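You operate a simulated robot arm through the tools that you are given. There is no shell and no other tool. Be economical: measure what you need, move in short steps, check, and stop when the job is done.

You are at the controls of a simulated robot arm. One attempt, no reset.

## Task
Wash the glaze off both tiles in the teal rack and clamp them in the drying rail.
Fine: use the rinse tub; tile 75 by the green stop, tile 56 by the blue stop, each stop slid up against its tile.
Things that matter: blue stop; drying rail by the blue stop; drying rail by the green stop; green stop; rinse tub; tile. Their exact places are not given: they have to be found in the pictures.

The check looks at the end state, three seconds after you hand in, the way a careful person would. Anything else that was tipped, shoved, dropped, spilled or broken makes it a failure.

## Robot
A 7-joint arm with a two-finger parallel gripper on a trunk, on a base that drives. Base frame: it is fixed to the floor where the robot stands at the start and does not move with it; the origin is under the middle of the robot, x ahead of it, y to its left, z up; the surface under the hand at the start is at about z = 800. Units: mm, rad, N and s.
With the tool pointing down near the work surface it reaches from about 340 to 740 mm from the robot's upright axis, wherever it stands. Its first joint turns from -2.496 to 2.496 rad. Places, roughly: blue stop [500, 0, 800]; drying rail by the blue stop [500, 100, 800]; drying rail by the green stop [500, -100, 800]; green stop [500, 0, 800]; rinse tub [500, -200, 800]. Payload 3 kg.
The TCP is the grasp point between the finger pads, 30 mm short of the fingertips. In the tool frame z runs along the fingers and y along their closing line. The gripper opens to 94 mm. The fingers are 28 mm wide and 10 mm thick; the gripper's body (50 by 96 mm) begins 55 mm behind the TCP.
Orientation is that of the tool frame in the base frame, as a unit quaternion [x, y, z, w]. With the fingers straight down and closing along the base's y, the tool's x points along the base's -x, its y along +y and its z along -z.

## Interface
- The arm moves only by the tool play_rows. Its argument "steps" is a list of rows, each an object (a shift or turn left out is 0, a gripper value left out holds the last) with "grip": the gripper command, from -1 (shut) to 1 (fully open), values between in proportion; "translation": the shift along the tool's x, y, z in mm, a list of three; "delta_rot": the turn, a rotation vector about the tool's x, y, z in rad, a list of three. In form: [{"grip": grip, "translation": [dx, dy, dz], "delta_rot": [ax, ay, az]}, ...]. A call has 1 to 12 rows; each row is the pose to reach, as a shift and turn from the pose commanded when the call began, along the tool's axes at that moment. Each row takes 0.2 s and may step no farther than 50 mm and 0.15 rad from the row before; otherwise, or with a gripper value out of range, the whole call is refused. Where a pose cannot be reached the arm comes as near as it can. A force on the tool above 40 N (or 10 N above the force at the start of the call, whichever is more), or a blocked arm, ends the call early, and 0.2 s more pass. The fingers move at their own pace (about 45 mm/s each) and stop on an object; they squeeze with about 38 N. The grip force told is the motor's: it shows also when the fingers shut on nothing. Time passes only in rows, and 0.2 s behind the last, so rows that repeat a pose let the fingers close. It gives the time, the measured TCP pose, the force on the tool (base axes), the opening and the grip force at its end, in the units of the frame above (readings bear some noise), with the torque about the TCP (base axes, N m) and any sound that the robot's microphone picked up.
- Cameras (640 x 400 px; columns grow to the right, rows downward): "scene" is now at [43.6, 149, 1715.2]; the picture's right is [0.07, -1.00, 0.00], its down [-0.83, -0.06, -0.55] and it looks along [0.55, 0.04, -0.83] (base axes); focal length 274 px, centre (320, 200). "wrist" rides on the gripper at [76, 14, -102] in the tool frame; the picture's right is [-0.18, 0.98, 0.00], its down [-0.75, -0.14, -0.64] and it looks along [-0.63, -0.12, 0.77] (tool axes); focal length 243 px, centre (320, 200).
- get_image(camera): a new picture of that camera. The clock stands still meanwhile.
- lift_body(by): slides the trunk up (or, below 0, down) by that many mm; the arm and the scene camera ride with it, the base frame stays. It gives what a move gives, with no picture.
- base_move(legs): drives the robot by 1 to 6 legs, each [ahead, left, turn to the left] in mm, mm and rad, along the robot's own axes; the way and the turn of a leg run together, so that a leg with both is an arc; at most 1500 mm and 3.142 rad a leg. The arm and the cameras ride along, it lands a little off, and it stops where it bumps. It gives what a move gives.
- turn_head(pan, tilt): turns the head with the scene camera to pan (to the left, within 2.496 rad either way) and tilt (down, from -0.506 to 1.204), counted from straight ahead of the robot. It gives what a move gives.
- point_at(camera, pixels): for up to 12 pixels [column, row] of the newest picture of that camera ("zoom" is the newest enlarged one), the place [x, y, z] in the base frame of the surface seen there, good to about 2 mm. The clock stands still meanwhile.
- inspect(camera, box): a new picture of the part [left, top, right, bottom] of that camera's present view, enlarged. The clock stands still meanwhile.
- sign_off(): hands the job in; it is judged then, once.

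Go step by step. Measure first, check grasps and placings, and put right what went wrong. The budget is 80 turns and 52 pictures, counting those below and the enlarged ones. Unless the task says otherwise, let go and move clear before handing in, and close with one line.

The tools are called after "Emit:" as a command line: name --argument value ..., lists and objects as JSON in quotes. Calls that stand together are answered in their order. play_rows: Moves the arm, as the interface text tells. Its arguments: {"type":"object","properties":{"steps":{"type":"array"}},"required":["steps"]} The other tools are called the same way: lift_body (by) slides the trunk up or down; base_move (legs) drives the base; turn_head (pan, tilt) turns the head that bears the scene camera; get_image (camera) takes a picture; point_at (camera, pixels) gives the place of the surface under pixels of a picture; inspect (camera, box) takes an enlarged picture of a part of a camera's view; sign_off () hands the job in.

At the start:

```text
time: 0.0
ee_pos: [539.8, 183.0, 1154.8]
tcp_rot: [0.0, 1.0, -0.001, -0.001]
wrist_force: [0.3, -0.2, -1.0]
ft_torque: [0.0, 0.01, -0.02]
gripper_width: 94.0
grip_force: 0.0
trunk travel left (down, up): [-175.0, 215.0]
robot x, y, heading: [-0.6, 2.1, 0.0]
head pan, tilt: [0.068, 0.984]
```

scene: 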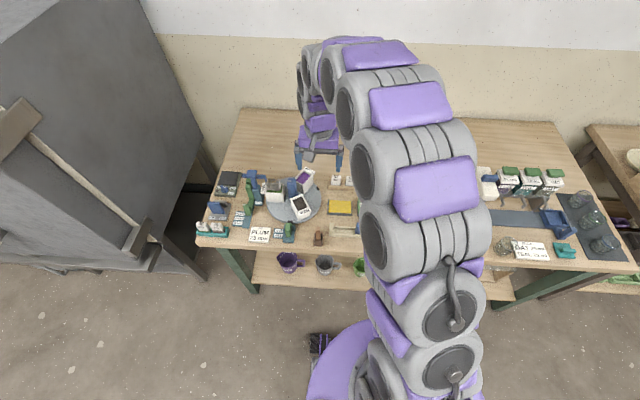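
wrist: 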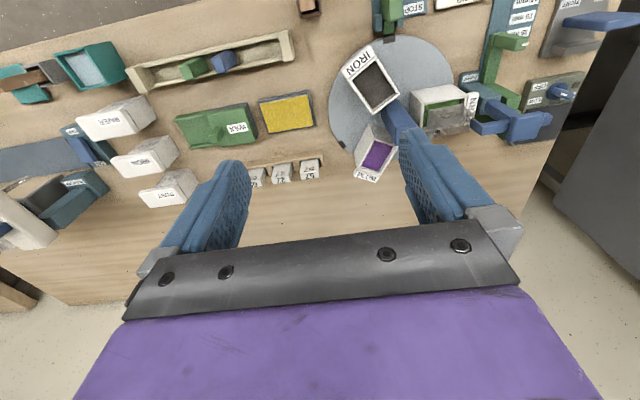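

The wrist picture shows a wooden rail with a green and a blue slider near (210,62) and a teal tub near (90,65); I'll enlarge those areas to identify everything.

Emit:
inspect --camera "wrist" --box '[0, 0, 320, 200]'

Emit:
inspect --camera "wrist" --box '[320, 0, 640, 200]'

Emit:
inspect --camera "scene" --box '[180, 150, 380, 275]'

Emit:
inspect --camera "scene" --box '[460, 140, 640, 275]'

```text
2.00 times, centred on (160, 100) of wrist
```

zoom: 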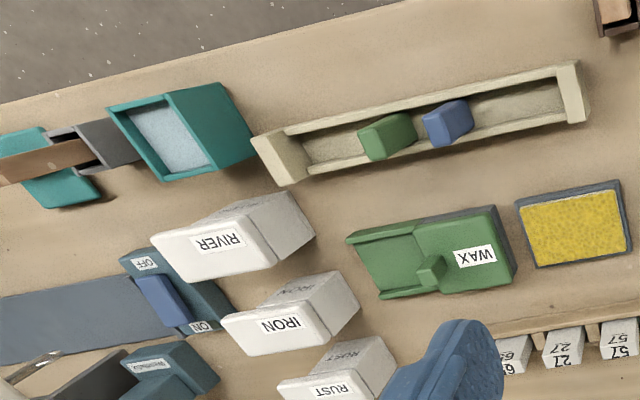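

```text
2.00 times, centred on (480, 100) of wrist
```

zoom: 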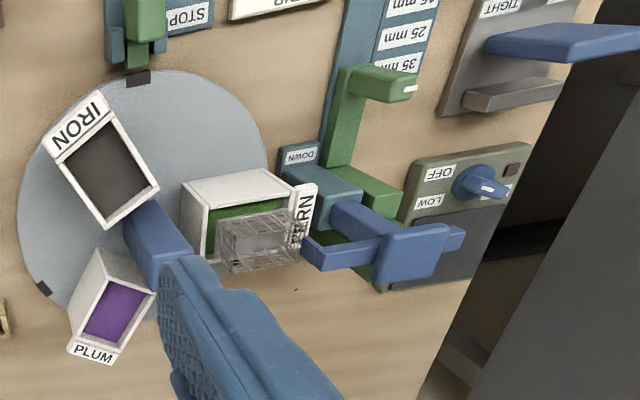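

```text
3.20 times, centred on (280, 212) of scene
```

zoom: 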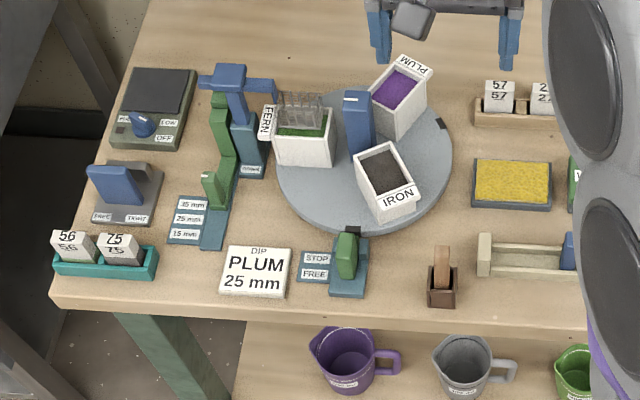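

```text
2.96 times, centred on (550, 208) of scene
```

zoom: 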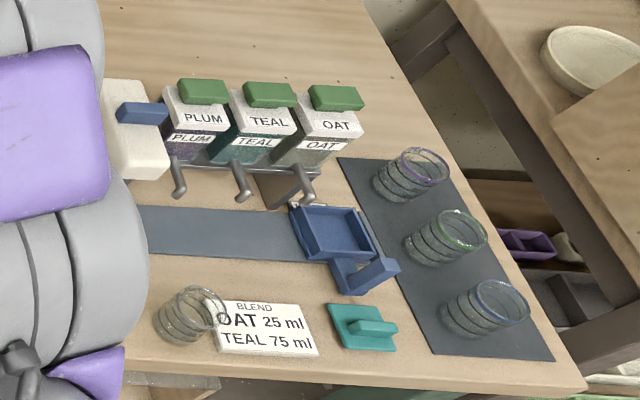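

The teal rack with tiles 56 and 75 shows in the scene at about (212,230); the tub is at wrist (82,70) and the rail at wrist (210,62). Measuring them.

Emit:
point_at --camera "wrist" --pixels '[[137, 82], [286, 47], [194, 65], [223, 60], [56, 54], [83, 49], [107, 82], [82, 90], [82, 70], [120, 60], [270, 52], [165, 77]]'

Emit:
point_at --camera "scene" --pixels '[[197, 235], [228, 236], [229, 228], [201, 224], [217, 225], [201, 231], [216, 231], [203, 228], [259, 234], [236, 220], [217, 208], [318, 238]]'

Emit:
inspect --camera "scene" --box '[190, 205, 254, 245]'

```text
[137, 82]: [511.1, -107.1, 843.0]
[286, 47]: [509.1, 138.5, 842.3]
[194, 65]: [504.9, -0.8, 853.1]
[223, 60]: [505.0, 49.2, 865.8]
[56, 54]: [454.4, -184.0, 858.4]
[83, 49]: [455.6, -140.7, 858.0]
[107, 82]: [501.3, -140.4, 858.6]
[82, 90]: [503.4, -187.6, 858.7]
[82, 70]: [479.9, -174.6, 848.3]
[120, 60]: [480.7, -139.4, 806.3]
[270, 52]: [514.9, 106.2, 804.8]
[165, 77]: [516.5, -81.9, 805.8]
```

```text
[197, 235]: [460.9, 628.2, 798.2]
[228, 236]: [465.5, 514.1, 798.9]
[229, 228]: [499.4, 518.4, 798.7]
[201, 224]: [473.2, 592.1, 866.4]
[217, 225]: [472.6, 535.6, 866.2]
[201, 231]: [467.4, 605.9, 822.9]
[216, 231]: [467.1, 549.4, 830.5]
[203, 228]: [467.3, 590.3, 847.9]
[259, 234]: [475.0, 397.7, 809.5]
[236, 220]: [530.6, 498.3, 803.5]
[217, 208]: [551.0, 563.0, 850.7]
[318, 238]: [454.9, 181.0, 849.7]
```

```text
10.00 times, centred on (222, 225) of scene
```

zoom: 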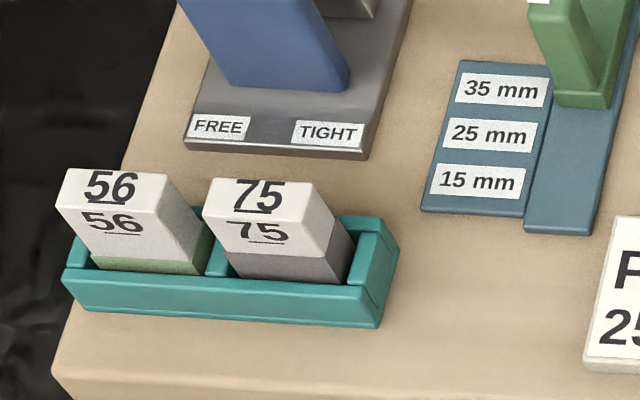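

The rack holds 56 (left) and 75 (right), glazed at the bottom end. Measuring tile faces in the zoom.

Emit:
point_at --camera "zoom" --pixels '[[75, 174], [160, 178], [178, 208], [68, 204], [215, 184], [300, 188], [322, 214], [213, 214], [70, 262], [375, 310], [388, 250], [207, 240]]'

Emit:
point_at --camera "zoom" --pixels '[[190, 250], [340, 265], [120, 255], [275, 260], [105, 266], [260, 278], [75, 278], [370, 285], [358, 230], [215, 270], [195, 210], [360, 218]]'

```text
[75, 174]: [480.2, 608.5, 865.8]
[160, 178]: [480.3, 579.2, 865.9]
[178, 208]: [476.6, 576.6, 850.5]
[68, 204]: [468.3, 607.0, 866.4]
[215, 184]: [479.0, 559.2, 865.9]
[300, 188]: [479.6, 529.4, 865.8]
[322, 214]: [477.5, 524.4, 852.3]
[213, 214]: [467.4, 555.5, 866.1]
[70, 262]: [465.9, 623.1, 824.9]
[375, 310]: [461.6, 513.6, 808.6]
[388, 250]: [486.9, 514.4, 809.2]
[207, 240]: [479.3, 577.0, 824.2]
```

```text
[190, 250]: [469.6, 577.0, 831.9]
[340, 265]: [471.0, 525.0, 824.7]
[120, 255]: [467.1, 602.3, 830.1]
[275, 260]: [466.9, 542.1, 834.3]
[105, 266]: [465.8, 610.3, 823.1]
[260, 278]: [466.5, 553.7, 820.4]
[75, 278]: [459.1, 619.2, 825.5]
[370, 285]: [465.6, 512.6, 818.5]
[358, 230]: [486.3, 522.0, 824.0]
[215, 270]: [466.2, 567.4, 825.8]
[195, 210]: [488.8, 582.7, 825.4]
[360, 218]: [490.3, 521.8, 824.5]
```

Rail and tub are in front right, rack out at left (y≈525–610, reach 757 mm), so I'll drive 200 mm left to have all within reach, then look at the rail.

Emit:
base_move --legs '[[0, 200, 0]]'

Emit:
get_image --camera "wrist"

Emit:
get_image --camera "scene"

```text
time: 1.6
ee_pos: [537.8, 381.2, 1156.4]
tcp_rot: [0.0, 1.0, 0.001, 0.0]
wrist_force: [-0.2, -0.2, -0.7]
ft_torque: [0.0, 0.01, 0.01]
gripper_width: 93.7
grip_force: 0.0
trunk travel left (down, up): [-175.0, 215.0]
robot x, y, heading: [-4.0, 200.5, -0.002]
head pan, tilt: [0.068, 0.984]
```

```text
44 pictures are left
```

wrist: 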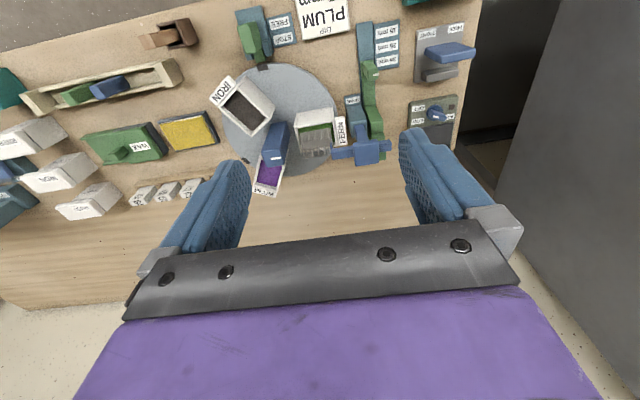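

```text
43 pictures are left
```

scene: 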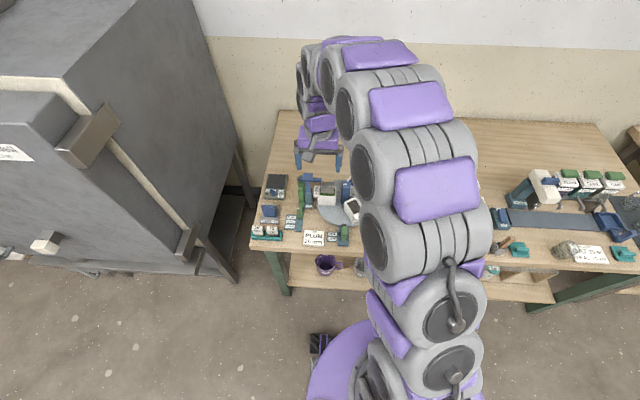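

The view moved as expected. I'll bring the wrist camera over the rail for a close look.

Emit:
play_rows --steps '[{"translation": [9, -40, 10]}, {"translation": [18, -80, 20]}, {"translation": [27, -120, 30]}, {"translation": [36, -160, 40]}, {"translation": [45, -200, 50]}, {"translation": [54, -240, 60]}, {"translation": [63, -280, 70]}, {"translation": [72, -320, 80]}, {"translation": [82, -361, 90]}, {"translation": [82, -361, 90]}]'

Emit:
get_image --camera "wrist"

```text
time: 3.8
ee_pos: [457.1, 16.9, 1065.0]
tcp_rot: [-0.001, 1.0, 0.0, 0.001]
wrist_force: [0.7, -0.5, -0.3]
ft_torque: [0.03, -0.01, 0.0]
gripper_width: 94.1
grip_force: 0.1
trunk travel left (down, up): [-175.0, 215.0]
robot x, y, heading: [-2.3, 199.9, -0.002]
head pan, tilt: [0.068, 0.984]
```

```text
42 pictures are left
```

wrist: 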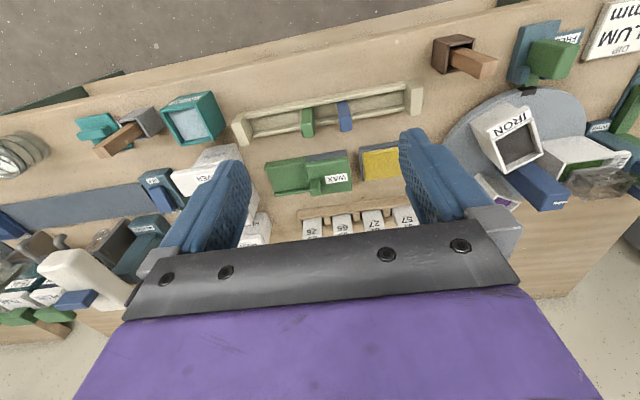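

Emit:
inspect --camera "wrist" --box '[225, 70, 435, 160]'

Emit:
inspect --camera "wrist" --box '[70, 75, 250, 185]'

```text
3.05 times, centred on (330, 115) of wrist
```

zoom: 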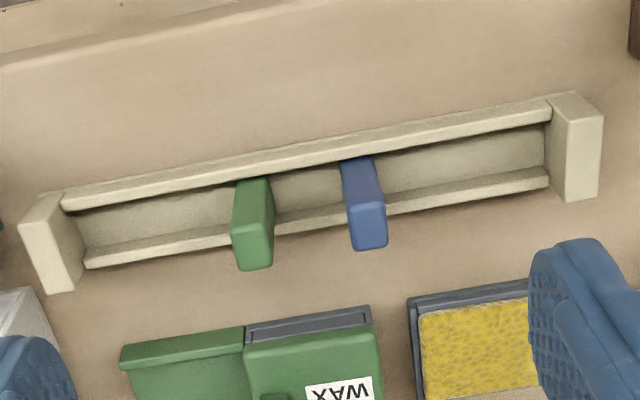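

```text
3.56 times, centred on (160, 130) of wrist
```

zoom: 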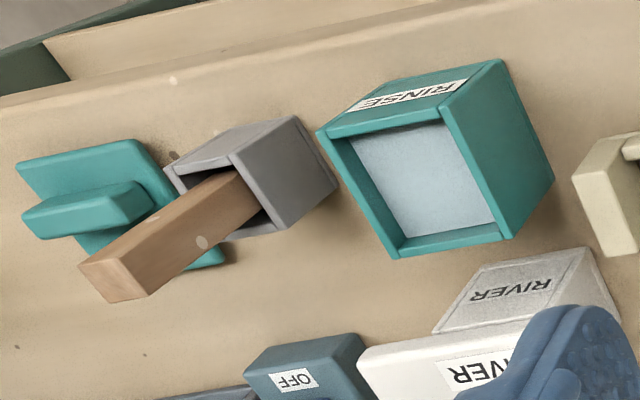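

Clear view: the trough with a thin wall front and back, end blocks at zoom (50,240) and (575,150), stops in between. Measuring details.

Emit:
point_at --camera "wrist" --pixels '[[323.4, 101.2], [274.2, 129.1], [274.2, 121.5], [372.5, 103.5], [372.5, 111.7], [372.5, 89.4], [307.6, 132.3], [307.6, 116], [346.0, 125.0], [343.0, 111], [237, 133], [418, 103]]'

Emit:
point_at --camera "zoom" --pixels '[[322, 130], [440, 116], [500, 232], [398, 248], [425, 180], [340, 140], [440, 128], [490, 225], [400, 238], [552, 175], [495, 70], [455, 170]]'

Emit:
inspect --camera "wrist" --box '[290, 85, 370, 135]'

```text
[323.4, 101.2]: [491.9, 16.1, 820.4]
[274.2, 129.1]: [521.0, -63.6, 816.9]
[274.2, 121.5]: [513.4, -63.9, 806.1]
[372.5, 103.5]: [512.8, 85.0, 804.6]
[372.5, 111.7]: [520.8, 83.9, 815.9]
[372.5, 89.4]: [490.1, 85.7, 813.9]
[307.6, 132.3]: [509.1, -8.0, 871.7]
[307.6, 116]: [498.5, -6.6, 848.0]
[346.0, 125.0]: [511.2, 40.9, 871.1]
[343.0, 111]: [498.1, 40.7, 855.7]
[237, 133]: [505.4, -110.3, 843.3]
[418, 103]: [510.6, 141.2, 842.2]
```

```text
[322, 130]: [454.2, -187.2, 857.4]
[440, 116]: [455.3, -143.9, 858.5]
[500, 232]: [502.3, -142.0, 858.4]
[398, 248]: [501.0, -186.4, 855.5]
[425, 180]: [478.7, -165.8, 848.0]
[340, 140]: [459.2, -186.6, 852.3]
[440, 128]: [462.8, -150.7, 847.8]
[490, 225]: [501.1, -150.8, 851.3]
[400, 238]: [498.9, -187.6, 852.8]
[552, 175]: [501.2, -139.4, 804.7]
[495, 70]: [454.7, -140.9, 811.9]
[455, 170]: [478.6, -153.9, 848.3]
```

```text
8.00 times, centred on (330, 110) of wrist
```

zoom: 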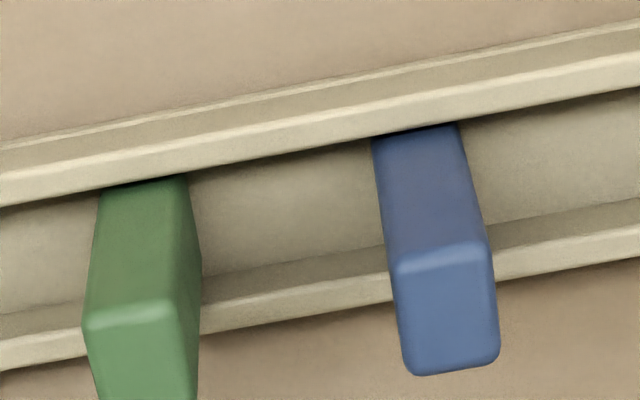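

Tub inner opening ≈40×40, water at z 848, rim 858; rail floor z≈805. Measuring trough inner width and stops exactly.

Emit:
point_at --camera "zoom" --pixels '[[280, 110], [280, 118], [280, 150], [280, 165], [280, 200], [280, 250], [280, 268], [280, 280], [280, 292], [280, 305], [280, 318], [290, 172]]'

Emit:
point_at --camera "zoom" --pixels '[[400, 270], [484, 250], [494, 355], [412, 368], [380, 150], [465, 140], [92, 320], [185, 310], [108, 200], [185, 190], [192, 385], [105, 390]]'

Emit:
point_at --camera "wrist" --pixels '[[233, 124], [245, 113], [252, 140], [241, 145], [252, 132], [404.5, 84.5], [421, 87], [421, 113], [411, 114], [404.5, 100], [247, 120], [408, 90]]'

```text
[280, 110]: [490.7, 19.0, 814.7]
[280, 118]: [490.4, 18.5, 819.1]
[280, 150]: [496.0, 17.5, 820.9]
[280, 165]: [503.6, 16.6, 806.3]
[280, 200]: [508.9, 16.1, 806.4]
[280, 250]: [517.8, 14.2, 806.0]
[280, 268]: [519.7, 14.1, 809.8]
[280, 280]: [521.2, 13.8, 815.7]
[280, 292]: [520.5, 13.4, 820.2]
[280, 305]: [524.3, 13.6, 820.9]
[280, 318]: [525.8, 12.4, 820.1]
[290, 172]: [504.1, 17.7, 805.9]
```

```text
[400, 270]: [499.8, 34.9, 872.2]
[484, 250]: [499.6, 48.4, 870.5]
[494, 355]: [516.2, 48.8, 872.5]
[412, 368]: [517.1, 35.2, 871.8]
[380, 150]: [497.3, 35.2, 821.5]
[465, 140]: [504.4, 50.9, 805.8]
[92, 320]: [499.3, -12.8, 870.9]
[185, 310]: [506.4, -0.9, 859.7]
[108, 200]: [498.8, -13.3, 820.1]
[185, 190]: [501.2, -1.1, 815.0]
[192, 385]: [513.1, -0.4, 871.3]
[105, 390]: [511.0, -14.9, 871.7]
```

```text
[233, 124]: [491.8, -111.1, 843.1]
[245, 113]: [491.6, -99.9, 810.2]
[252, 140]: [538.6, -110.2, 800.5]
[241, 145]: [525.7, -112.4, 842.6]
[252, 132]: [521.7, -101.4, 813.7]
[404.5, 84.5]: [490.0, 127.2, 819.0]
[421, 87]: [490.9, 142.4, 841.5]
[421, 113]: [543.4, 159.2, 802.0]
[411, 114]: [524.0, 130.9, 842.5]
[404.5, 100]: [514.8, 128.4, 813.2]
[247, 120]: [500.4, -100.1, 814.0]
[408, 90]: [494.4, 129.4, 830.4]
```

Geometry is clear: trough inner x 496–520, floor 806, end faces at y≈−101 and 129; tiles (≈16 thick in x, 32 in y) keep their present orientation. Turning the tool −90° (closing along x) and moving above tile 75.

Emit:
play_rows --steps '[{"translation": [-1.5, 43.7, 0], "delta_rot": [0, 0, -0.1309]}, {"translation": [-3, 87.4, 0], "delta_rot": [0, 0, -0.2618]}, {"translation": [-4.5, 131.1, 0], "delta_rot": [0, 0, -0.3927]}, {"translation": [-6, 174.8, 0], "delta_rot": [0, 0, -0.5236]}, {"translation": [-7.5, 218.5, 0], "delta_rot": [0, 0, -0.6545]}, {"translation": [-9, 262.2, 0], "delta_rot": [0, 0, -0.7854]}, {"translation": [-10.5, 305.9, 0], "delta_rot": [0, 0, -0.9163]}, {"translation": [-12, 349.6, 0], "delta_rot": [0, 0, -1.0472]}, {"translation": [-13.5, 393.3, 0], "delta_rot": [0, 0, -1.1781]}, {"translation": [-15, 437, 0], "delta_rot": [0, 0, -1.309]}, {"translation": [-16.5, 480.7, 0], "delta_rot": [0, 0, -1.4399]}, {"translation": [-17.5, 524.4, 0], "delta_rot": [0, 0, -1.5708]}]'

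Emit:
get_image --camera "wrist"

```text
time: 6.4
ee_pos: [472.3, 548.1, 1063.2]
tcp_rot: [0.708, -0.706, 0.001, 0.0]
wrist_force: [-0.2, -0.7, -0.5]
ft_torque: [0.01, -0.01, 0.04]
gripper_width: 94.2
grip_force: 0.0
trunk travel left (down, up): [-175.0, 215.0]
robot x, y, heading: [-1.4, 200.9, 0.0]
head pan, tilt: [0.068, 0.984]
```

```text
38 pictures are left
```

wrist: 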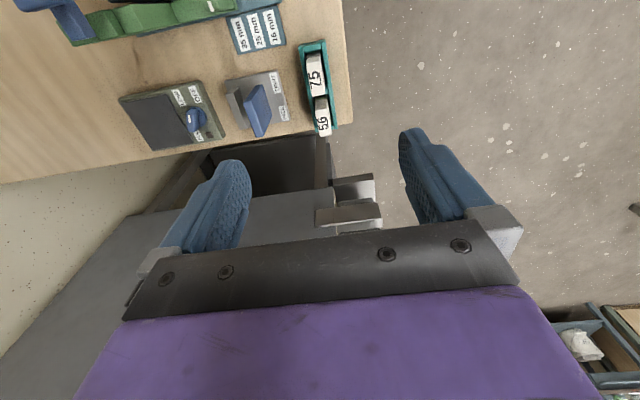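

Tool axes are now x=−Y, y=−X. Tiles at (317,75) and (322,115); enlarging and measuring precisely.

Emit:
inspect --camera "wrist" --box '[276, 30, 372, 150]'

```text
3.33 times, centred on (324, 90) of wrist
```

zoom: 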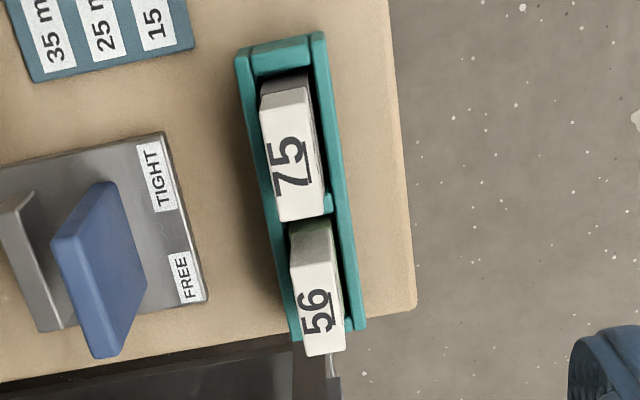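

Emit:
point_at --camera "zoom" --pixels '[[264, 112], [308, 108], [324, 212], [282, 220], [294, 267], [332, 262], [343, 345], [307, 354], [286, 90], [312, 240], [300, 170], [322, 310]]'

Emit:
point_at --camera "zoom" --pixels '[[135, 200], [100, 350], [120, 355], [318, 90], [323, 150], [330, 140], [245, 60], [275, 300], [262, 125], [338, 230], [312, 225], [268, 85]]'

```text
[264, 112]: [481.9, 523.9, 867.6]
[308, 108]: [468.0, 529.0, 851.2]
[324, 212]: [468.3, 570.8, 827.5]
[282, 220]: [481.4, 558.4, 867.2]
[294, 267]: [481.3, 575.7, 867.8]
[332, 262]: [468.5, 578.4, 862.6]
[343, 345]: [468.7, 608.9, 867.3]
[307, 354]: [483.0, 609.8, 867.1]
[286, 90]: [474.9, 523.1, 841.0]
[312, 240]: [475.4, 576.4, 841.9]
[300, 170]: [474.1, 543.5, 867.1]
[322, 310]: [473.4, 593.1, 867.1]
```

```text
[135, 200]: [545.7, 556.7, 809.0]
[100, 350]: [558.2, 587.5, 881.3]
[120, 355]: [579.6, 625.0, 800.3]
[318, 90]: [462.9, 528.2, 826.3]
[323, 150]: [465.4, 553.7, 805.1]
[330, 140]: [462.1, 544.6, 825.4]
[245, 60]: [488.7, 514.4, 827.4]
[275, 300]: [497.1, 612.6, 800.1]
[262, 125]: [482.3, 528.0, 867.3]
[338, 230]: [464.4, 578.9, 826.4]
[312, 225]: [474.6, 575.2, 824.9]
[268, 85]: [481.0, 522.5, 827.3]
```

Tile 75 center is (474.7, 541), top 867. Descending to pre-grasp with partially opened fingers.

Emit:
play_rows --steps '[{"grip": 0.1, "translation": [0, 0, 40]}, {"translation": [0, 0, 80]}, {"translation": [0, 0, 115]}, {"translation": [0, 0, 133]}, {"translation": [0, 0, 133]}, {"translation": [0, 0, 133]}]'

```text
time: 7.8
ee_pos: [470.8, 544.8, 932.3]
tcp_rot: [-0.707, 0.707, 0.0, 0.002]
wrist_force: [0.4, 0.5, -0.3]
ft_torque: [0.03, -0.04, 0.01]
gripper_width: 51.5
grip_force: 0.1
trunk travel left (down, up): [-175.0, 215.0]
robot x, y, heading: [0.8, 197.2, 0.0]
head pan, tilt: [0.068, 0.984]
```

Readings carry a few mm of noise, so I'll check alignment visually.

Emit:
get_image --camera "wrist"

Emit:
inspect --camera "scene" --box '[240, 190, 304, 250]'

```text
36 pictures are left
```

wrist: 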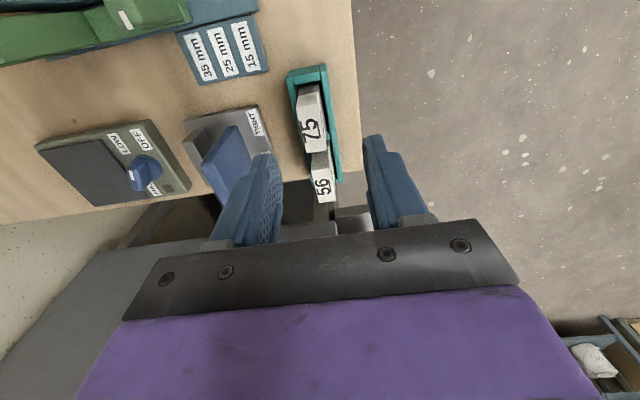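

```text
6.67 times, centred on (272, 220) of scene
```

zoom: 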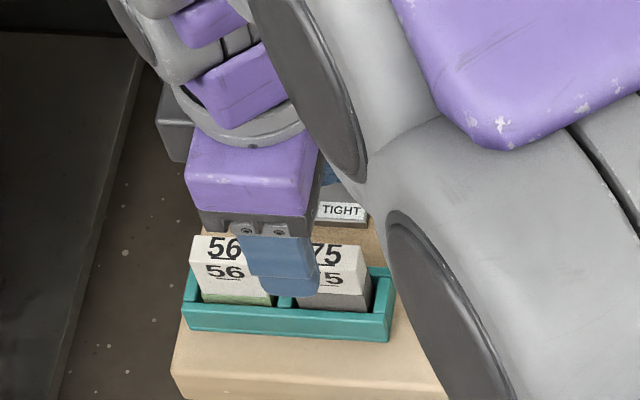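

The wrist ray to the top of tile 75 (313,130) gives an offset of tool (+4, −4.5), matching the reading (470.8,544.8 → 474.7,541). Correcting, descending to tips ~15 mm below tile top, and closing.

Emit:
play_rows --steps '[{"translation": [3.8, -4, 10]}, {"translation": [3.8, -4, 30]}, {"translation": [3.8, -4, 49]}, {"translation": [3.8, -4, 49]}]'

Emit:
inspect --camera "scene" --box '[240, 190, 304, 250]'

```text
time: 8.8
ee_pos: [475.4, 542.1, 882.3]
tcp_rot: [-0.706, 0.708, 0.0, 0.001]
wrist_force: [-0.1, 0.2, -0.2]
ft_torque: [-0.02, -0.02, 0.03]
gripper_width: 51.7
grip_force: 0.1
trunk travel left (down, up): [-175.0, 215.0]
robot x, y, heading: [-0.7, 199.8, -0.001]
head pan, tilt: [0.068, 0.984]
```

```text
6.67 times, centred on (272, 220) of scene
```

zoom: 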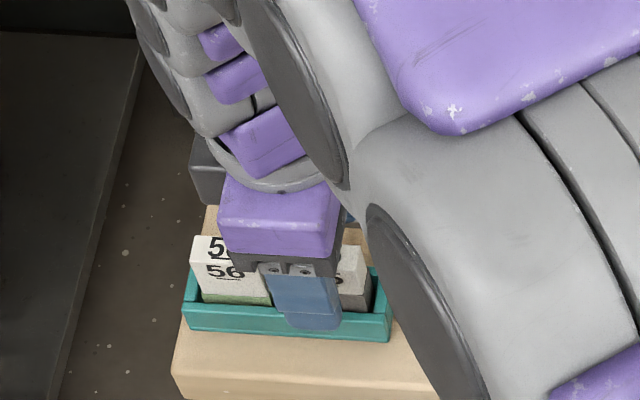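

Checking the finger's actual y against the tile with points on the zoom.

Emit:
point_at --camera "zoom" --pixels '[[282, 300], [335, 300], [308, 318], [360, 255], [345, 262], [220, 300], [385, 320]]'

```text
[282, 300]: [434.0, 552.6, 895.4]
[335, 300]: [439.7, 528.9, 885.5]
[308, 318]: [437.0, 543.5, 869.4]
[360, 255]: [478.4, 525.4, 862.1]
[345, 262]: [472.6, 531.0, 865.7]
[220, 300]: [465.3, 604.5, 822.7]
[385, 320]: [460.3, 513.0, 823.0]
```

Finger centre is at y≈541, aligned. Closing and lifting slightly.

Emit:
play_rows --steps '[{"grip": -1}, {"grip": -1}, {"grip": -1}, {"grip": -1}, {"grip": -1}]'

```text
time: 10.0
ee_pos: [477.0, 541.9, 882.6]
tcp_rot: [0.707, -0.707, 0.0, -0.001]
wrist_force: [0.6, 1.3, 0.1]
ft_torque: [-0.01, -0.05, -0.01]
gripper_width: 15.1
grip_force: 37.6
trunk travel left (down, up): [-175.0, 215.0]
robot x, y, heading: [1.5, 196.0, 0.001]
head pan, tilt: [0.068, 0.984]
```

Grasp is firm (15.1 mm). Lifting and carrying toward the tub.

Emit:
play_rows --steps '[{"translation": [0, 0, -20]}, {"translation": [0, 0, -50]}, {"translation": [0, 0, -95]}, {"translation": [0, 0, -140]}, {"translation": [0, 0, -170]}, {"translation": [20, 0, -170]}, {"translation": [60, 0, -170]}, {"translation": [105, 0, -170]}, {"translation": [150, 0, -170]}, {"translation": [195, 0, -170]}, {"translation": [240, 0, -170]}, {"translation": [270, 0, -170]}]'

Emit:
get_image --camera "wrist"

```text
time: 12.6
ee_pos: [474.8, 270.6, 1052.9]
tcp_rot: [0.708, -0.706, 0.0, -0.002]
wrist_force: [0.1, -0.4, -1.4]
ft_torque: [0.0, 0.02, 0.04]
gripper_width: 15.2
grip_force: 38.3
trunk travel left (down, up): [-175.0, 215.0]
robot x, y, heading: [0.9, 202.2, -0.001]
head pan, tilt: [0.068, 0.984]
```

```text
33 pictures are left
```

wrist: 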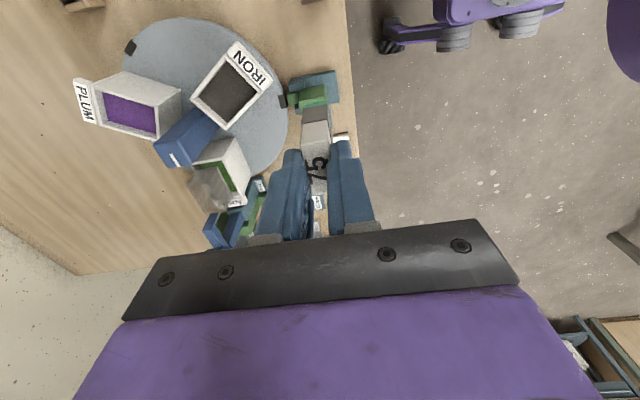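

Tile is held upright; grey glaze end near (315,112). Measuring glaze extent and continuing to above the tub.

Emit:
point_at --camera "wrist" --pixels '[[313, 109], [313, 112], [313, 116], [313, 120], [313, 124], [313, 128], [313, 140], [313, 150]]'

Emit:
play_rows --steps '[{"translation": [40, 0, 0]}, {"translation": [80, 0, 0]}, {"translation": [125, 0, 0]}, {"translation": [170, 0, 0]}, {"translation": [215, 0, 0]}, {"translation": [260, 0, 0]}, {"translation": [305, -1, 0]}, {"translation": [350, -2, 0]}, {"translation": [395, -3, 0]}, {"translation": [425, -4, 0]}, {"translation": [436, -4, 0]}, {"translation": [436, -4, 0]}]'

Emit:
get_image --camera "wrist"

```text
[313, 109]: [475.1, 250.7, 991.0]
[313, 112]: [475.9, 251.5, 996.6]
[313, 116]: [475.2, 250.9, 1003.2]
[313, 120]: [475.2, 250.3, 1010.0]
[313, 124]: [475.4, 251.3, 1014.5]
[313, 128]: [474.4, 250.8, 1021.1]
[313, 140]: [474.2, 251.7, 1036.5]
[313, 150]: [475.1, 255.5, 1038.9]
```

```text
time: 15.2
ee_pos: [480.1, -166.6, 1056.2]
tcp_rot: [0.707, -0.707, 0.001, -0.001]
wrist_force: [0.3, -0.6, -0.8]
ft_torque: [0.01, -0.01, 0.03]
gripper_width: 15.2
grip_force: 37.9
trunk travel left (down, up): [-175.0, 215.0]
robot x, y, heading: [1.5, 200.8, -0.0]
head pan, tilt: [0.068, 0.984]
```

```text
32 pictures are left
```

wrist: 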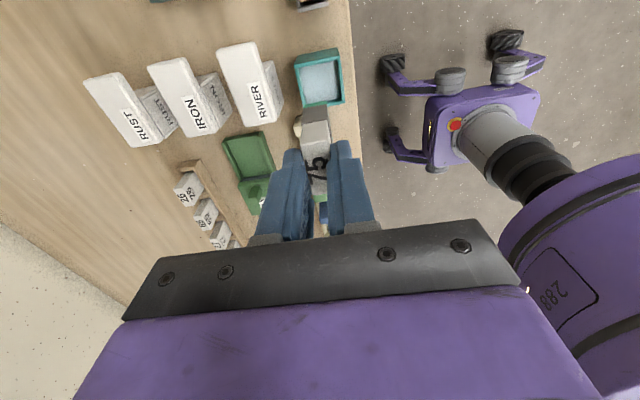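

Tile hangs above the tub (tub at (319,75)). Zooming to measure the tile's bottom relative to the TCP and the tub.

Emit:
inspect --camera "wrist" --box '[280, 40, 360, 165]'

```text
3.20 times, centred on (320, 102) of wrist
```

zoom: 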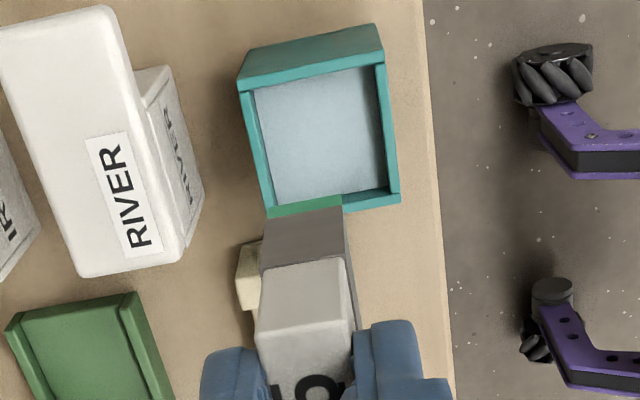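

Emit:
point_at --camera "zoom" --pixels '[[300, 211], [300, 216], [300, 235], [305, 260], [305, 275], [305, 300], [262, 150], [388, 130], [330, 75], [330, 84], [242, 90], [396, 192]]'

Emit:
point_at --camera "zoom" --pixels '[[250, 110], [380, 95], [330, 140], [375, 60], [270, 200], [250, 270], [275, 240], [335, 240], [275, 300], [345, 290]]'

```text
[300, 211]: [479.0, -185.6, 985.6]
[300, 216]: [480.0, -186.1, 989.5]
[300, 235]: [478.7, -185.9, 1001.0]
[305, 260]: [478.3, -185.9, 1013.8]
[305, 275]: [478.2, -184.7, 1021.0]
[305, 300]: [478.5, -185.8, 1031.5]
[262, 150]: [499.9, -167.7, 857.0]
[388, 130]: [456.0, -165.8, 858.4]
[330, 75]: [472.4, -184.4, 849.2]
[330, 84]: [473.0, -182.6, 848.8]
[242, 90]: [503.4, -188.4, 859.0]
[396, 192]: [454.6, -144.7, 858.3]
```

```text
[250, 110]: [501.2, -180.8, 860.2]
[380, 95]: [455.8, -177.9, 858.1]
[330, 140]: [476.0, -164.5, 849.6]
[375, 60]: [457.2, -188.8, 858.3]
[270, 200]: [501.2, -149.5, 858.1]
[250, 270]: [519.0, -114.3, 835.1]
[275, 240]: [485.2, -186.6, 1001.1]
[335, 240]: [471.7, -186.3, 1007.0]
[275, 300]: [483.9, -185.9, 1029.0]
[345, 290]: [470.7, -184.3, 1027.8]
```

Tile bottom is ≈71 mm below TCP, glaze top ≈42 mm below; the tile is ~4 mm too far to −y relative to tub centre (478,−165). Correcting and lowering to just above the rim.

Emit:
play_rows --steps '[{"translation": [-3.7, 0, 10]}, {"translation": [-3.7, 0, 45]}, {"translation": [-3.7, 0, 80]}, {"translation": [-3.7, 0, 105]}, {"translation": [-3.7, 0, 112]}, {"translation": [-3.7, 0, 112]}]'

Emit:
inspect --camera "wrist" --box '[280, 60, 360, 185]'

```text
time: 16.6
ee_pos: [479.1, -162.5, 941.9]
tcp_rot: [-0.707, 0.707, 0.0, 0.002]
wrist_force: [-0.4, 0.9, -0.1]
ft_torque: [0.01, 0.0, 0.01]
gripper_width: 15.2
grip_force: 38.4
trunk travel left (down, up): [-175.0, 215.0]
robot x, y, heading: [-2.1, 200.9, 0.003]
head pan, tilt: [0.068, 0.984]
```

```text
3.20 times, centred on (320, 122) of wrist
```

zoom: 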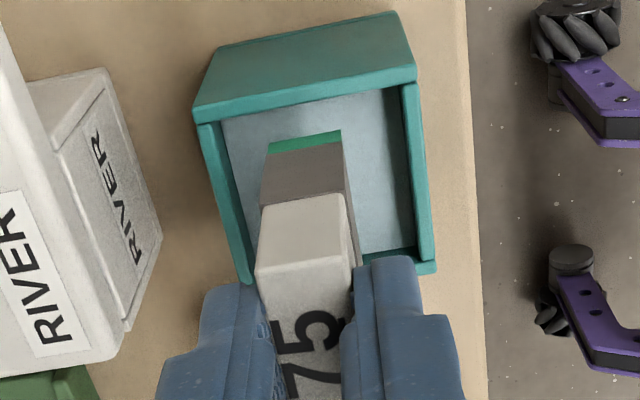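

A thin green band at the very bottom also belongs to the tile's glaze. Measuring tile vs tub rim.

Emit:
point_at --camera "zoom" --pixels '[[305, 136], [305, 142], [305, 152], [305, 190], [275, 145], [338, 140], [225, 190], [415, 170], [310, 92], [245, 275], [430, 265], [400, 255]]'

```text
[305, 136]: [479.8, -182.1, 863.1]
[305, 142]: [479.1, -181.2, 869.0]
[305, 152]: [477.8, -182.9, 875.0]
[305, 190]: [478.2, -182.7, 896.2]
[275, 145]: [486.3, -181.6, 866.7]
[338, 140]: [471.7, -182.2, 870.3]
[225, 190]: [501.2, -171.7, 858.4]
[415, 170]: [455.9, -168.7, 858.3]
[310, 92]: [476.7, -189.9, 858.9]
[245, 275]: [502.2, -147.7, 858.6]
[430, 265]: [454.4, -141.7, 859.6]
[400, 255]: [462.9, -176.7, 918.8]
```

Tile is centred; bottom ≈80 mm below TCP, glaze top ≈42 below. Dipping gently to TCP≈888 and dwelling.

Emit:
play_rows --steps '[{"translation": [0, 0, 10]}, {"translation": [0, 0, 20]}, {"translation": [0, 0, 30]}, {"translation": [0, 0, 40]}, {"translation": [0, 0, 48]}, {"translation": [0, 0, 52]}, {"translation": [0, 0, 54]}, {"translation": [0, 0, 54]}, {"translation": [0, 0, 54]}, {"translation": [0, 0, 54]}, {"translation": [0, 0, 54]}, {"translation": [0, 0, 54]}]'

Emit:
inspect --camera "wrist" --box '[280, 60, 360, 185]'

```text
time: 19.2
ee_pos: [482.2, -163.0, 886.7]
tcp_rot: [-0.707, 0.707, 0.0, 0.001]
wrist_force: [-0.3, -0.6, -1.1]
ft_torque: [0.01, 0.03, 0.02]
gripper_width: 15.0
grip_force: 37.7
trunk travel left (down, up): [-175.0, 215.0]
robot x, y, heading: [-0.1, 195.8, -0.002]
head pan, tilt: [0.068, 0.984]
```

```text
3.20 times, centred on (320, 122) of wrist
```

zoom: 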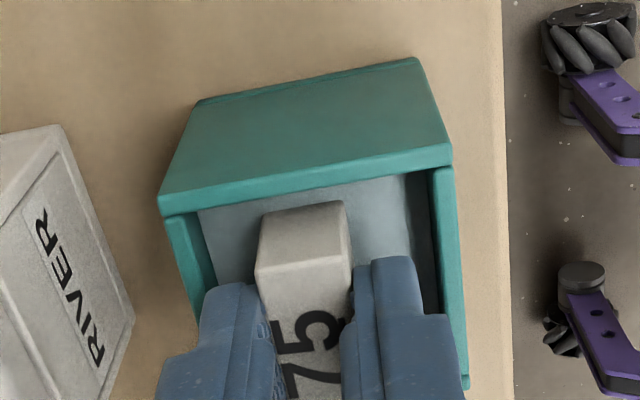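

Glaze is just under the waterline, no contact. Going 2 mm deeper and swishing a bit.

Emit:
play_rows --steps '[{"translation": [0, 0, 2]}, {"translation": [0, 4, 2]}, {"translation": [0, -4, 2]}, {"translation": [0, 4, 2]}, {"translation": [0, -4, 2]}, {"translation": [0, 4, 2]}, {"translation": [0, -4, 2]}, {"translation": [0, 0, 2]}, {"translation": [0, 0, 2]}, {"translation": [0, 0, 2]}, {"translation": [0, 0, 2]}, {"translation": [0, 0, 2]}]'

Emit:
play_rows --steps '[{"translation": [0, 0, 0]}, {"translation": [0, 0, -10]}, {"translation": [0, 0, -20]}, {"translation": [0, 0, -35]}, {"translation": [0, 0, -50]}, {"translation": [0, 0, -70]}, {"translation": [0, 0, -70]}]'

Emit:
inspect --camera "wrist" --box '[280, 60, 360, 185]'

```text
time: 21.8
ee_pos: [479.7, -161.6, 886.3]
tcp_rot: [-0.707, 0.707, 0.0, 0.002]
wrist_force: [0.0, -0.1, -1.1]
ft_torque: [0.0, 0.0, 0.02]
gripper_width: 14.9
grip_force: 38.2
trunk travel left (down, up): [-175.0, 215.0]
robot x, y, heading: [0.6, 199.1, -0.004]
head pan, tilt: [0.068, 0.984]
```

```text
time: 23.4
ee_pos: [478.3, -159.8, 955.0]
tcp_rot: [-0.707, 0.707, 0.0, 0.002]
wrist_force: [0.8, 0.8, -0.6]
ft_torque: [0.02, -0.02, 0.04]
gripper_width: 15.1
grip_force: 37.7
trunk travel left (down, up): [-175.0, 215.0]
robot x, y, heading: [-0.4, 200.6, 0.001]
head pan, tilt: [0.068, 0.984]
```

```text
3.20 times, centred on (320, 122) of wrist
```

zoom: 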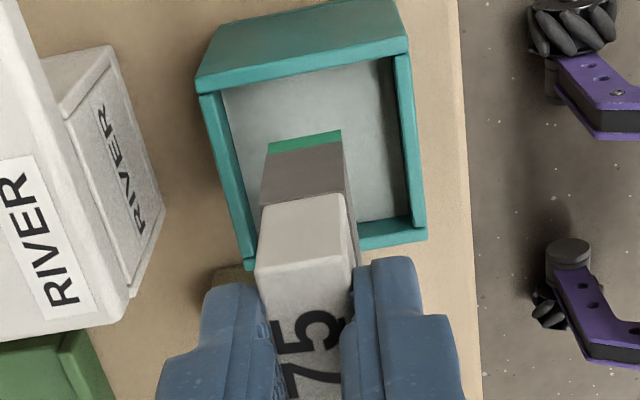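

The glaze is still on, though the water clouded. Dipping again with longer soak and up-down strokes.

Emit:
play_rows --steps '[{"translation": [0, 0, 25]}, {"translation": [0, 0, 45]}, {"translation": [0, 0, 60]}, {"translation": [0, 0, 71]}, {"translation": [0, 0, 71]}, {"translation": [0, 0, 55]}, {"translation": [0, 0, 71]}, {"translation": [0, 0, 55]}, {"translation": [0, 0, 71]}, {"translation": [0, 0, 55]}, {"translation": [0, 0, 71]}, {"translation": [0, 0, 71]}]'

Emit:
play_rows --steps '[{"translation": [0, 0, -14]}, {"translation": [0, 0, 0]}, {"translation": [0, 0, -14]}, {"translation": [0, 0, 0]}, {"translation": [0, 0, -14]}, {"translation": [0, 0, 0]}, {"translation": [0, 0, 0]}, {"translation": [0, 0, 0]}, {"translation": [0, 0, 0]}, {"translation": [0, 0, 0]}, {"translation": [0, 0, 0]}, {"translation": [0, 0, 0]}]'

Emit:
play_rows --steps '[{"translation": [0, 0, 0]}, {"translation": [0, 0, 0]}, {"translation": [0, 0, 0]}, {"translation": [0, 0, 0]}, {"translation": [0, 0, 0]}, {"translation": [0, 0, 0]}, {"translation": [0, 0, -10]}, {"translation": [0, 0, -20]}, {"translation": [0, 0, -35]}, {"translation": [0, 0, -50]}, {"translation": [0, 0, -70]}, {"translation": [0, 0, -70]}]'

Emit:
inspect --camera "wrist" --box '[280, 60, 360, 185]'

```text
time: 26.0
ee_pos: [480.0, -161.1, 884.3]
tcp_rot: [0.707, -0.707, 0.0, -0.001]
wrist_force: [0.4, 0.5, -0.9]
ft_torque: [0.02, -0.01, -0.01]
gripper_width: 14.9
grip_force: 38.3
trunk travel left (down, up): [-175.0, 215.0]
robot x, y, heading: [2.0, 199.3, 0.0]
head pan, tilt: [0.068, 0.984]
```

```text
time: 28.6
ee_pos: [479.5, -159.9, 885.5]
tcp_rot: [0.707, -0.707, -0.001, -0.002]
wrist_force: [0.3, -1.2, -0.8]
ft_torque: [-0.08, -0.01, 0.0]
gripper_width: 15.1
grip_force: 38.4
trunk travel left (down, up): [-175.0, 215.0]
robot x, y, heading: [-4.3, 197.3, -0.005]
head pan, tilt: [0.068, 0.984]
```

```text
time: 31.2
ee_pos: [480.9, -160.4, 953.8]
tcp_rot: [-0.707, 0.707, 0.0, 0.002]
wrist_force: [-0.3, -0.4, -1.2]
ft_torque: [0.04, 0.03, 0.0]
gripper_width: 15.0
grip_force: 38.5
trunk travel left (down, up): [-175.0, 215.0]
robot x, y, heading: [-0.4, 199.1, -0.002]
head pan, tilt: [0.068, 0.984]
```

```text
3.20 times, centred on (320, 122) of wrist
```

zoom: 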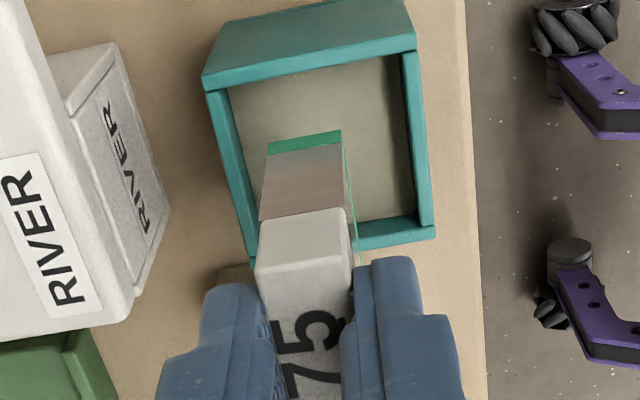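

It's thinning: gray layer faded, boundary lower. More soaking with strokes.

Emit:
play_rows --steps '[{"translation": [0, 0, 25]}, {"translation": [0, 0, 45]}, {"translation": [0, 0, 60]}, {"translation": [0, 0, 70]}, {"translation": [0, 0, 56]}, {"translation": [0, 0, 70]}, {"translation": [0, 0, 56]}, {"translation": [0, 0, 70]}, {"translation": [0, 0, 56]}, {"translation": [0, 0, 70]}, {"translation": [0, 0, 56]}, {"translation": [0, 0, 70]}]'

Emit:
play_rows --steps '[{"translation": [0, 0, -14]}, {"translation": [0, 0, 0]}, {"translation": [0, 0, -14]}, {"translation": [0, 0, 0]}, {"translation": [0, 0, -14]}, {"translation": [0, 0, 0]}, {"translation": [0, 0, -14]}, {"translation": [0, 0, 0]}, {"translation": [0, 0, -14]}, {"translation": [0, 0, 0]}, {"translation": [0, 0, -14]}, {"translation": [0, 0, 0]}]'

Emit:
play_rows --steps '[{"translation": [0, 0, -14]}, {"translation": [0, 0, 0]}, {"translation": [0, 0, -14]}, {"translation": [0, 0, 0]}, {"translation": [0, 0, -14]}, {"translation": [0, 0, 0]}, {"translation": [0, 0, -14]}, {"translation": [0, 0, 0]}, {"translation": [0, 0, -20]}, {"translation": [0, 0, -40]}, {"translation": [0, 0, -70]}, {"translation": [0, 0, -70]}]'

Emit:
inspect --camera "wrist" --box '[280, 60, 360, 185]'

```text
time: 33.8
ee_pos: [477.0, -160.4, 883.4]
tcp_rot: [-0.707, 0.707, 0.0, 0.001]
wrist_force: [0.7, 0.3, -1.1]
ft_torque: [0.01, -0.03, -0.01]
gripper_width: 15.0
grip_force: 38.0
trunk travel left (down, up): [-175.0, 215.0]
robot x, y, heading: [2.2, 199.4, -0.001]
head pan, tilt: [0.068, 0.984]
```

```text
time: 36.4
ee_pos: [479.7, -159.5, 885.8]
tcp_rot: [-0.707, 0.708, -0.001, 0.001]
wrist_force: [-0.1, 1.2, -0.5]
ft_torque: [0.01, -0.02, 0.01]
gripper_width: 15.0
grip_force: 37.7
trunk travel left (down, up): [-175.0, 215.0]
robot x, y, heading: [0.2, 196.8, 0.002]
head pan, tilt: [0.068, 0.984]
```

```text
time: 39.0
ee_pos: [482.7, -162.2, 953.5]
tcp_rot: [-0.707, 0.707, 0.0, 0.001]
wrist_force: [0.0, 0.0, -1.1]
ft_torque: [0.01, 0.0, 0.03]
gripper_width: 15.0
grip_force: 37.8
trunk travel left (down, up): [-175.0, 215.0]
robot x, y, heading: [0.7, 199.6, 0.002]
head pan, tilt: [0.068, 0.984]
```

```text
3.20 times, centred on (320, 122) of wrist
```

zoom: 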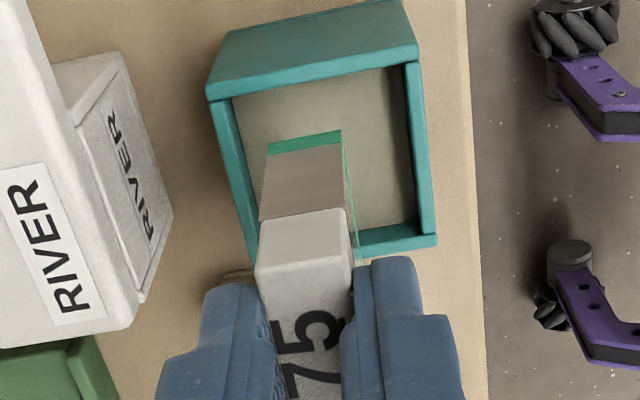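

The grey turned uniformly brownish (perhaps bare clay), with a green band at the foot. I'll enlarge for detail and compare to the clean stock tiles.

Emit:
inspect --camera "wrist" --box '[305, 92, 345, 132]'

Emit:
get_image --camera "wrist"

```text
10.00 times, centred on (325, 112) of wrist
```

zoom: 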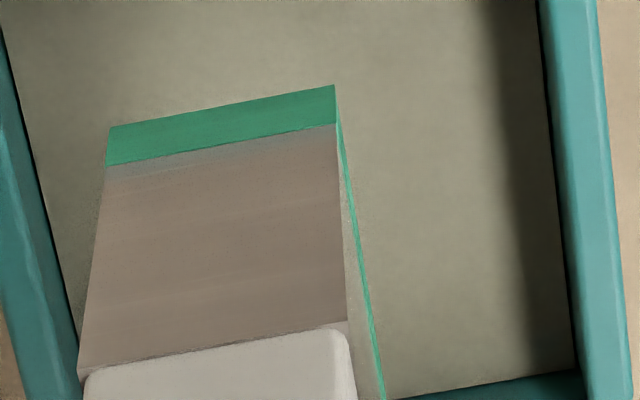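

```text
24 pictures are left
```

wrist: 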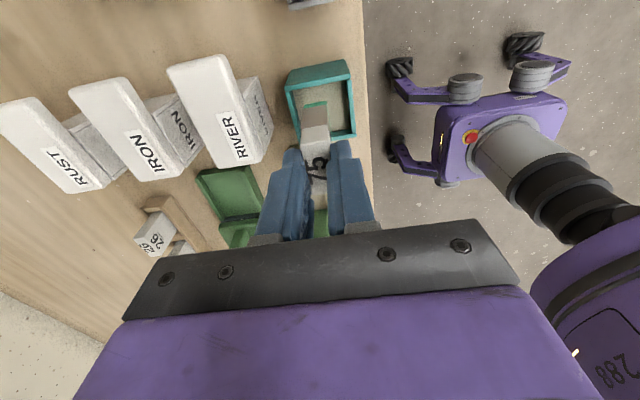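

The green is a wax foot; a slight bluish residue remains near it. Another wash round to see if colour still changes.

Emit:
play_rows --steps '[{"translation": [0, 0, 25]}, {"translation": [0, 0, 45]}, {"translation": [0, 0, 60]}, {"translation": [0, 0, 71]}, {"translation": [0, 0, 50]}, {"translation": [0, 0, 71]}, {"translation": [0, 0, 50]}, {"translation": [0, 0, 71]}, {"translation": [0, 0, 50]}, {"translation": [0, 0, 71]}, {"translation": [0, 0, 50]}, {"translation": [0, 0, 71]}]'

Emit:
play_rows --steps '[{"translation": [0, 0, -20]}, {"translation": [0, 0, 0]}, {"translation": [0, 0, -20]}, {"translation": [0, 0, 0]}, {"translation": [0, 0, -20]}, {"translation": [0, 0, 0]}, {"translation": [0, 0, -20]}, {"translation": [0, 0, 0]}, {"translation": [0, 0, -20]}, {"translation": [0, 0, 0]}, {"translation": [0, 0, -20]}, {"translation": [0, 0, 0]}]'

Emit:
play_rows --steps '[{"translation": [0, 0, 0]}, {"translation": [0, 0, 0]}, {"translation": [0, 0, 0]}, {"translation": [0, 0, 0]}, {"translation": [0, 0, 0]}, {"translation": [0, 0, 0]}, {"translation": [0, 0, 0]}, {"translation": [0, 0, -10]}, {"translation": [0, 0, -25]}, {"translation": [0, 0, -45]}, {"translation": [0, 0, -71]}, {"translation": [0, 0, -71]}]'

Emit:
inspect --camera "wrist" --box '[305, 92, 345, 132]'

```text
time: 41.6
ee_pos: [480.2, -162.4, 884.3]
tcp_rot: [0.708, -0.707, 0.0, -0.001]
wrist_force: [0.1, -0.9, -0.5]
ft_torque: [0.02, 0.01, 0.01]
gripper_width: 15.0
grip_force: 37.6
trunk travel left (down, up): [-175.0, 215.0]
robot x, y, heading: [0.9, 200.0, -0.001]
head pan, tilt: [0.068, 0.984]
```

```text
time: 44.2
ee_pos: [480.3, -160.9, 883.6]
tcp_rot: [0.707, -0.707, 0.001, -0.002]
wrist_force: [0.6, -2.9, -0.4]
ft_torque: [-0.21, -0.06, -0.01]
gripper_width: 15.1
grip_force: 38.8
trunk travel left (down, up): [-175.0, 215.0]
robot x, y, heading: [1.0, 199.5, 0.0]
head pan, tilt: [0.068, 0.984]
```

```text
time: 46.8
ee_pos: [478.1, -160.7, 955.5]
tcp_rot: [0.707, -0.707, 0.0, 0.0]
wrist_force: [-1.0, -0.1, -0.4]
ft_torque: [0.0, -0.01, 0.0]
gripper_width: 15.1
grip_force: 37.8
trunk travel left (down, up): [-175.0, 215.0]
robot x, y, heading: [0.0, 198.4, 0.003]
head pan, tilt: [0.068, 0.984]
```

```text
10.00 times, centred on (325, 112) of wrist
```

zoom: 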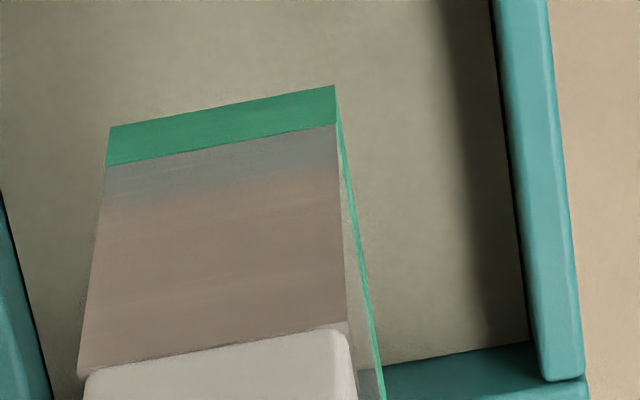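

The grey-blue gradient near the foot is just draining water (wetness); the body is bare clay now. Moving tile 75 above the rail's green end.

Emit:
play_rows --steps '[{"translation": [0, 0, -30]}, {"translation": [-30, -10, -30]}, {"translation": [-60, -20, -30]}, {"translation": [-81.5, -29, -30]}, {"translation": [-81.5, -29, -30]}, {"translation": [-81.5, -29, 0]}, {"translation": [-81.5, -29, 15]}, {"translation": [-81.5, -29, 15]}]'

Emit:
inspect --camera "wrist" --box '[270, 60, 370, 185]'

```text
time: 48.6
ee_pos: [508.8, -76.7, 940.7]
tcp_rot: [-0.706, 0.708, 0.001, 0.001]
wrist_force: [-0.7, -0.6, -0.6]
ft_torque: [0.01, 0.02, 0.01]
gripper_width: 15.2
grip_force: 38.0
trunk travel left (down, up): [-175.0, 215.0]
robot x, y, heading: [-2.5, 201.3, -0.001]
head pan, tilt: [0.068, 0.984]
```

```text
3.20 times, centred on (320, 122) of wrist
```

zoom: 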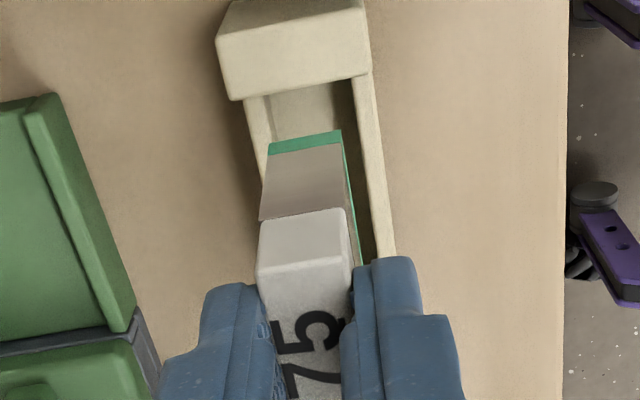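

Emit:
point_at --camera "zoom" --pixels '[[305, 140], [305, 160], [272, 150], [337, 140], [260, 120], [360, 120], [352, 100], [300, 92], [275, 115], [265, 80], [345, 65], [300, 60]]'

```text
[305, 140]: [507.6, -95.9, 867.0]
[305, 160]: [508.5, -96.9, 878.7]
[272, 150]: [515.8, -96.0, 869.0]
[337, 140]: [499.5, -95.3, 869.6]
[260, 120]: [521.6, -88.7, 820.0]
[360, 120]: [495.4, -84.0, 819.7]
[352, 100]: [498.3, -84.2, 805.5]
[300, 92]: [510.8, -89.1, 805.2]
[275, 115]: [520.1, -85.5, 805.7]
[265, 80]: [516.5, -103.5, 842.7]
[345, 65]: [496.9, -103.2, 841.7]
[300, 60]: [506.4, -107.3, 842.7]
```

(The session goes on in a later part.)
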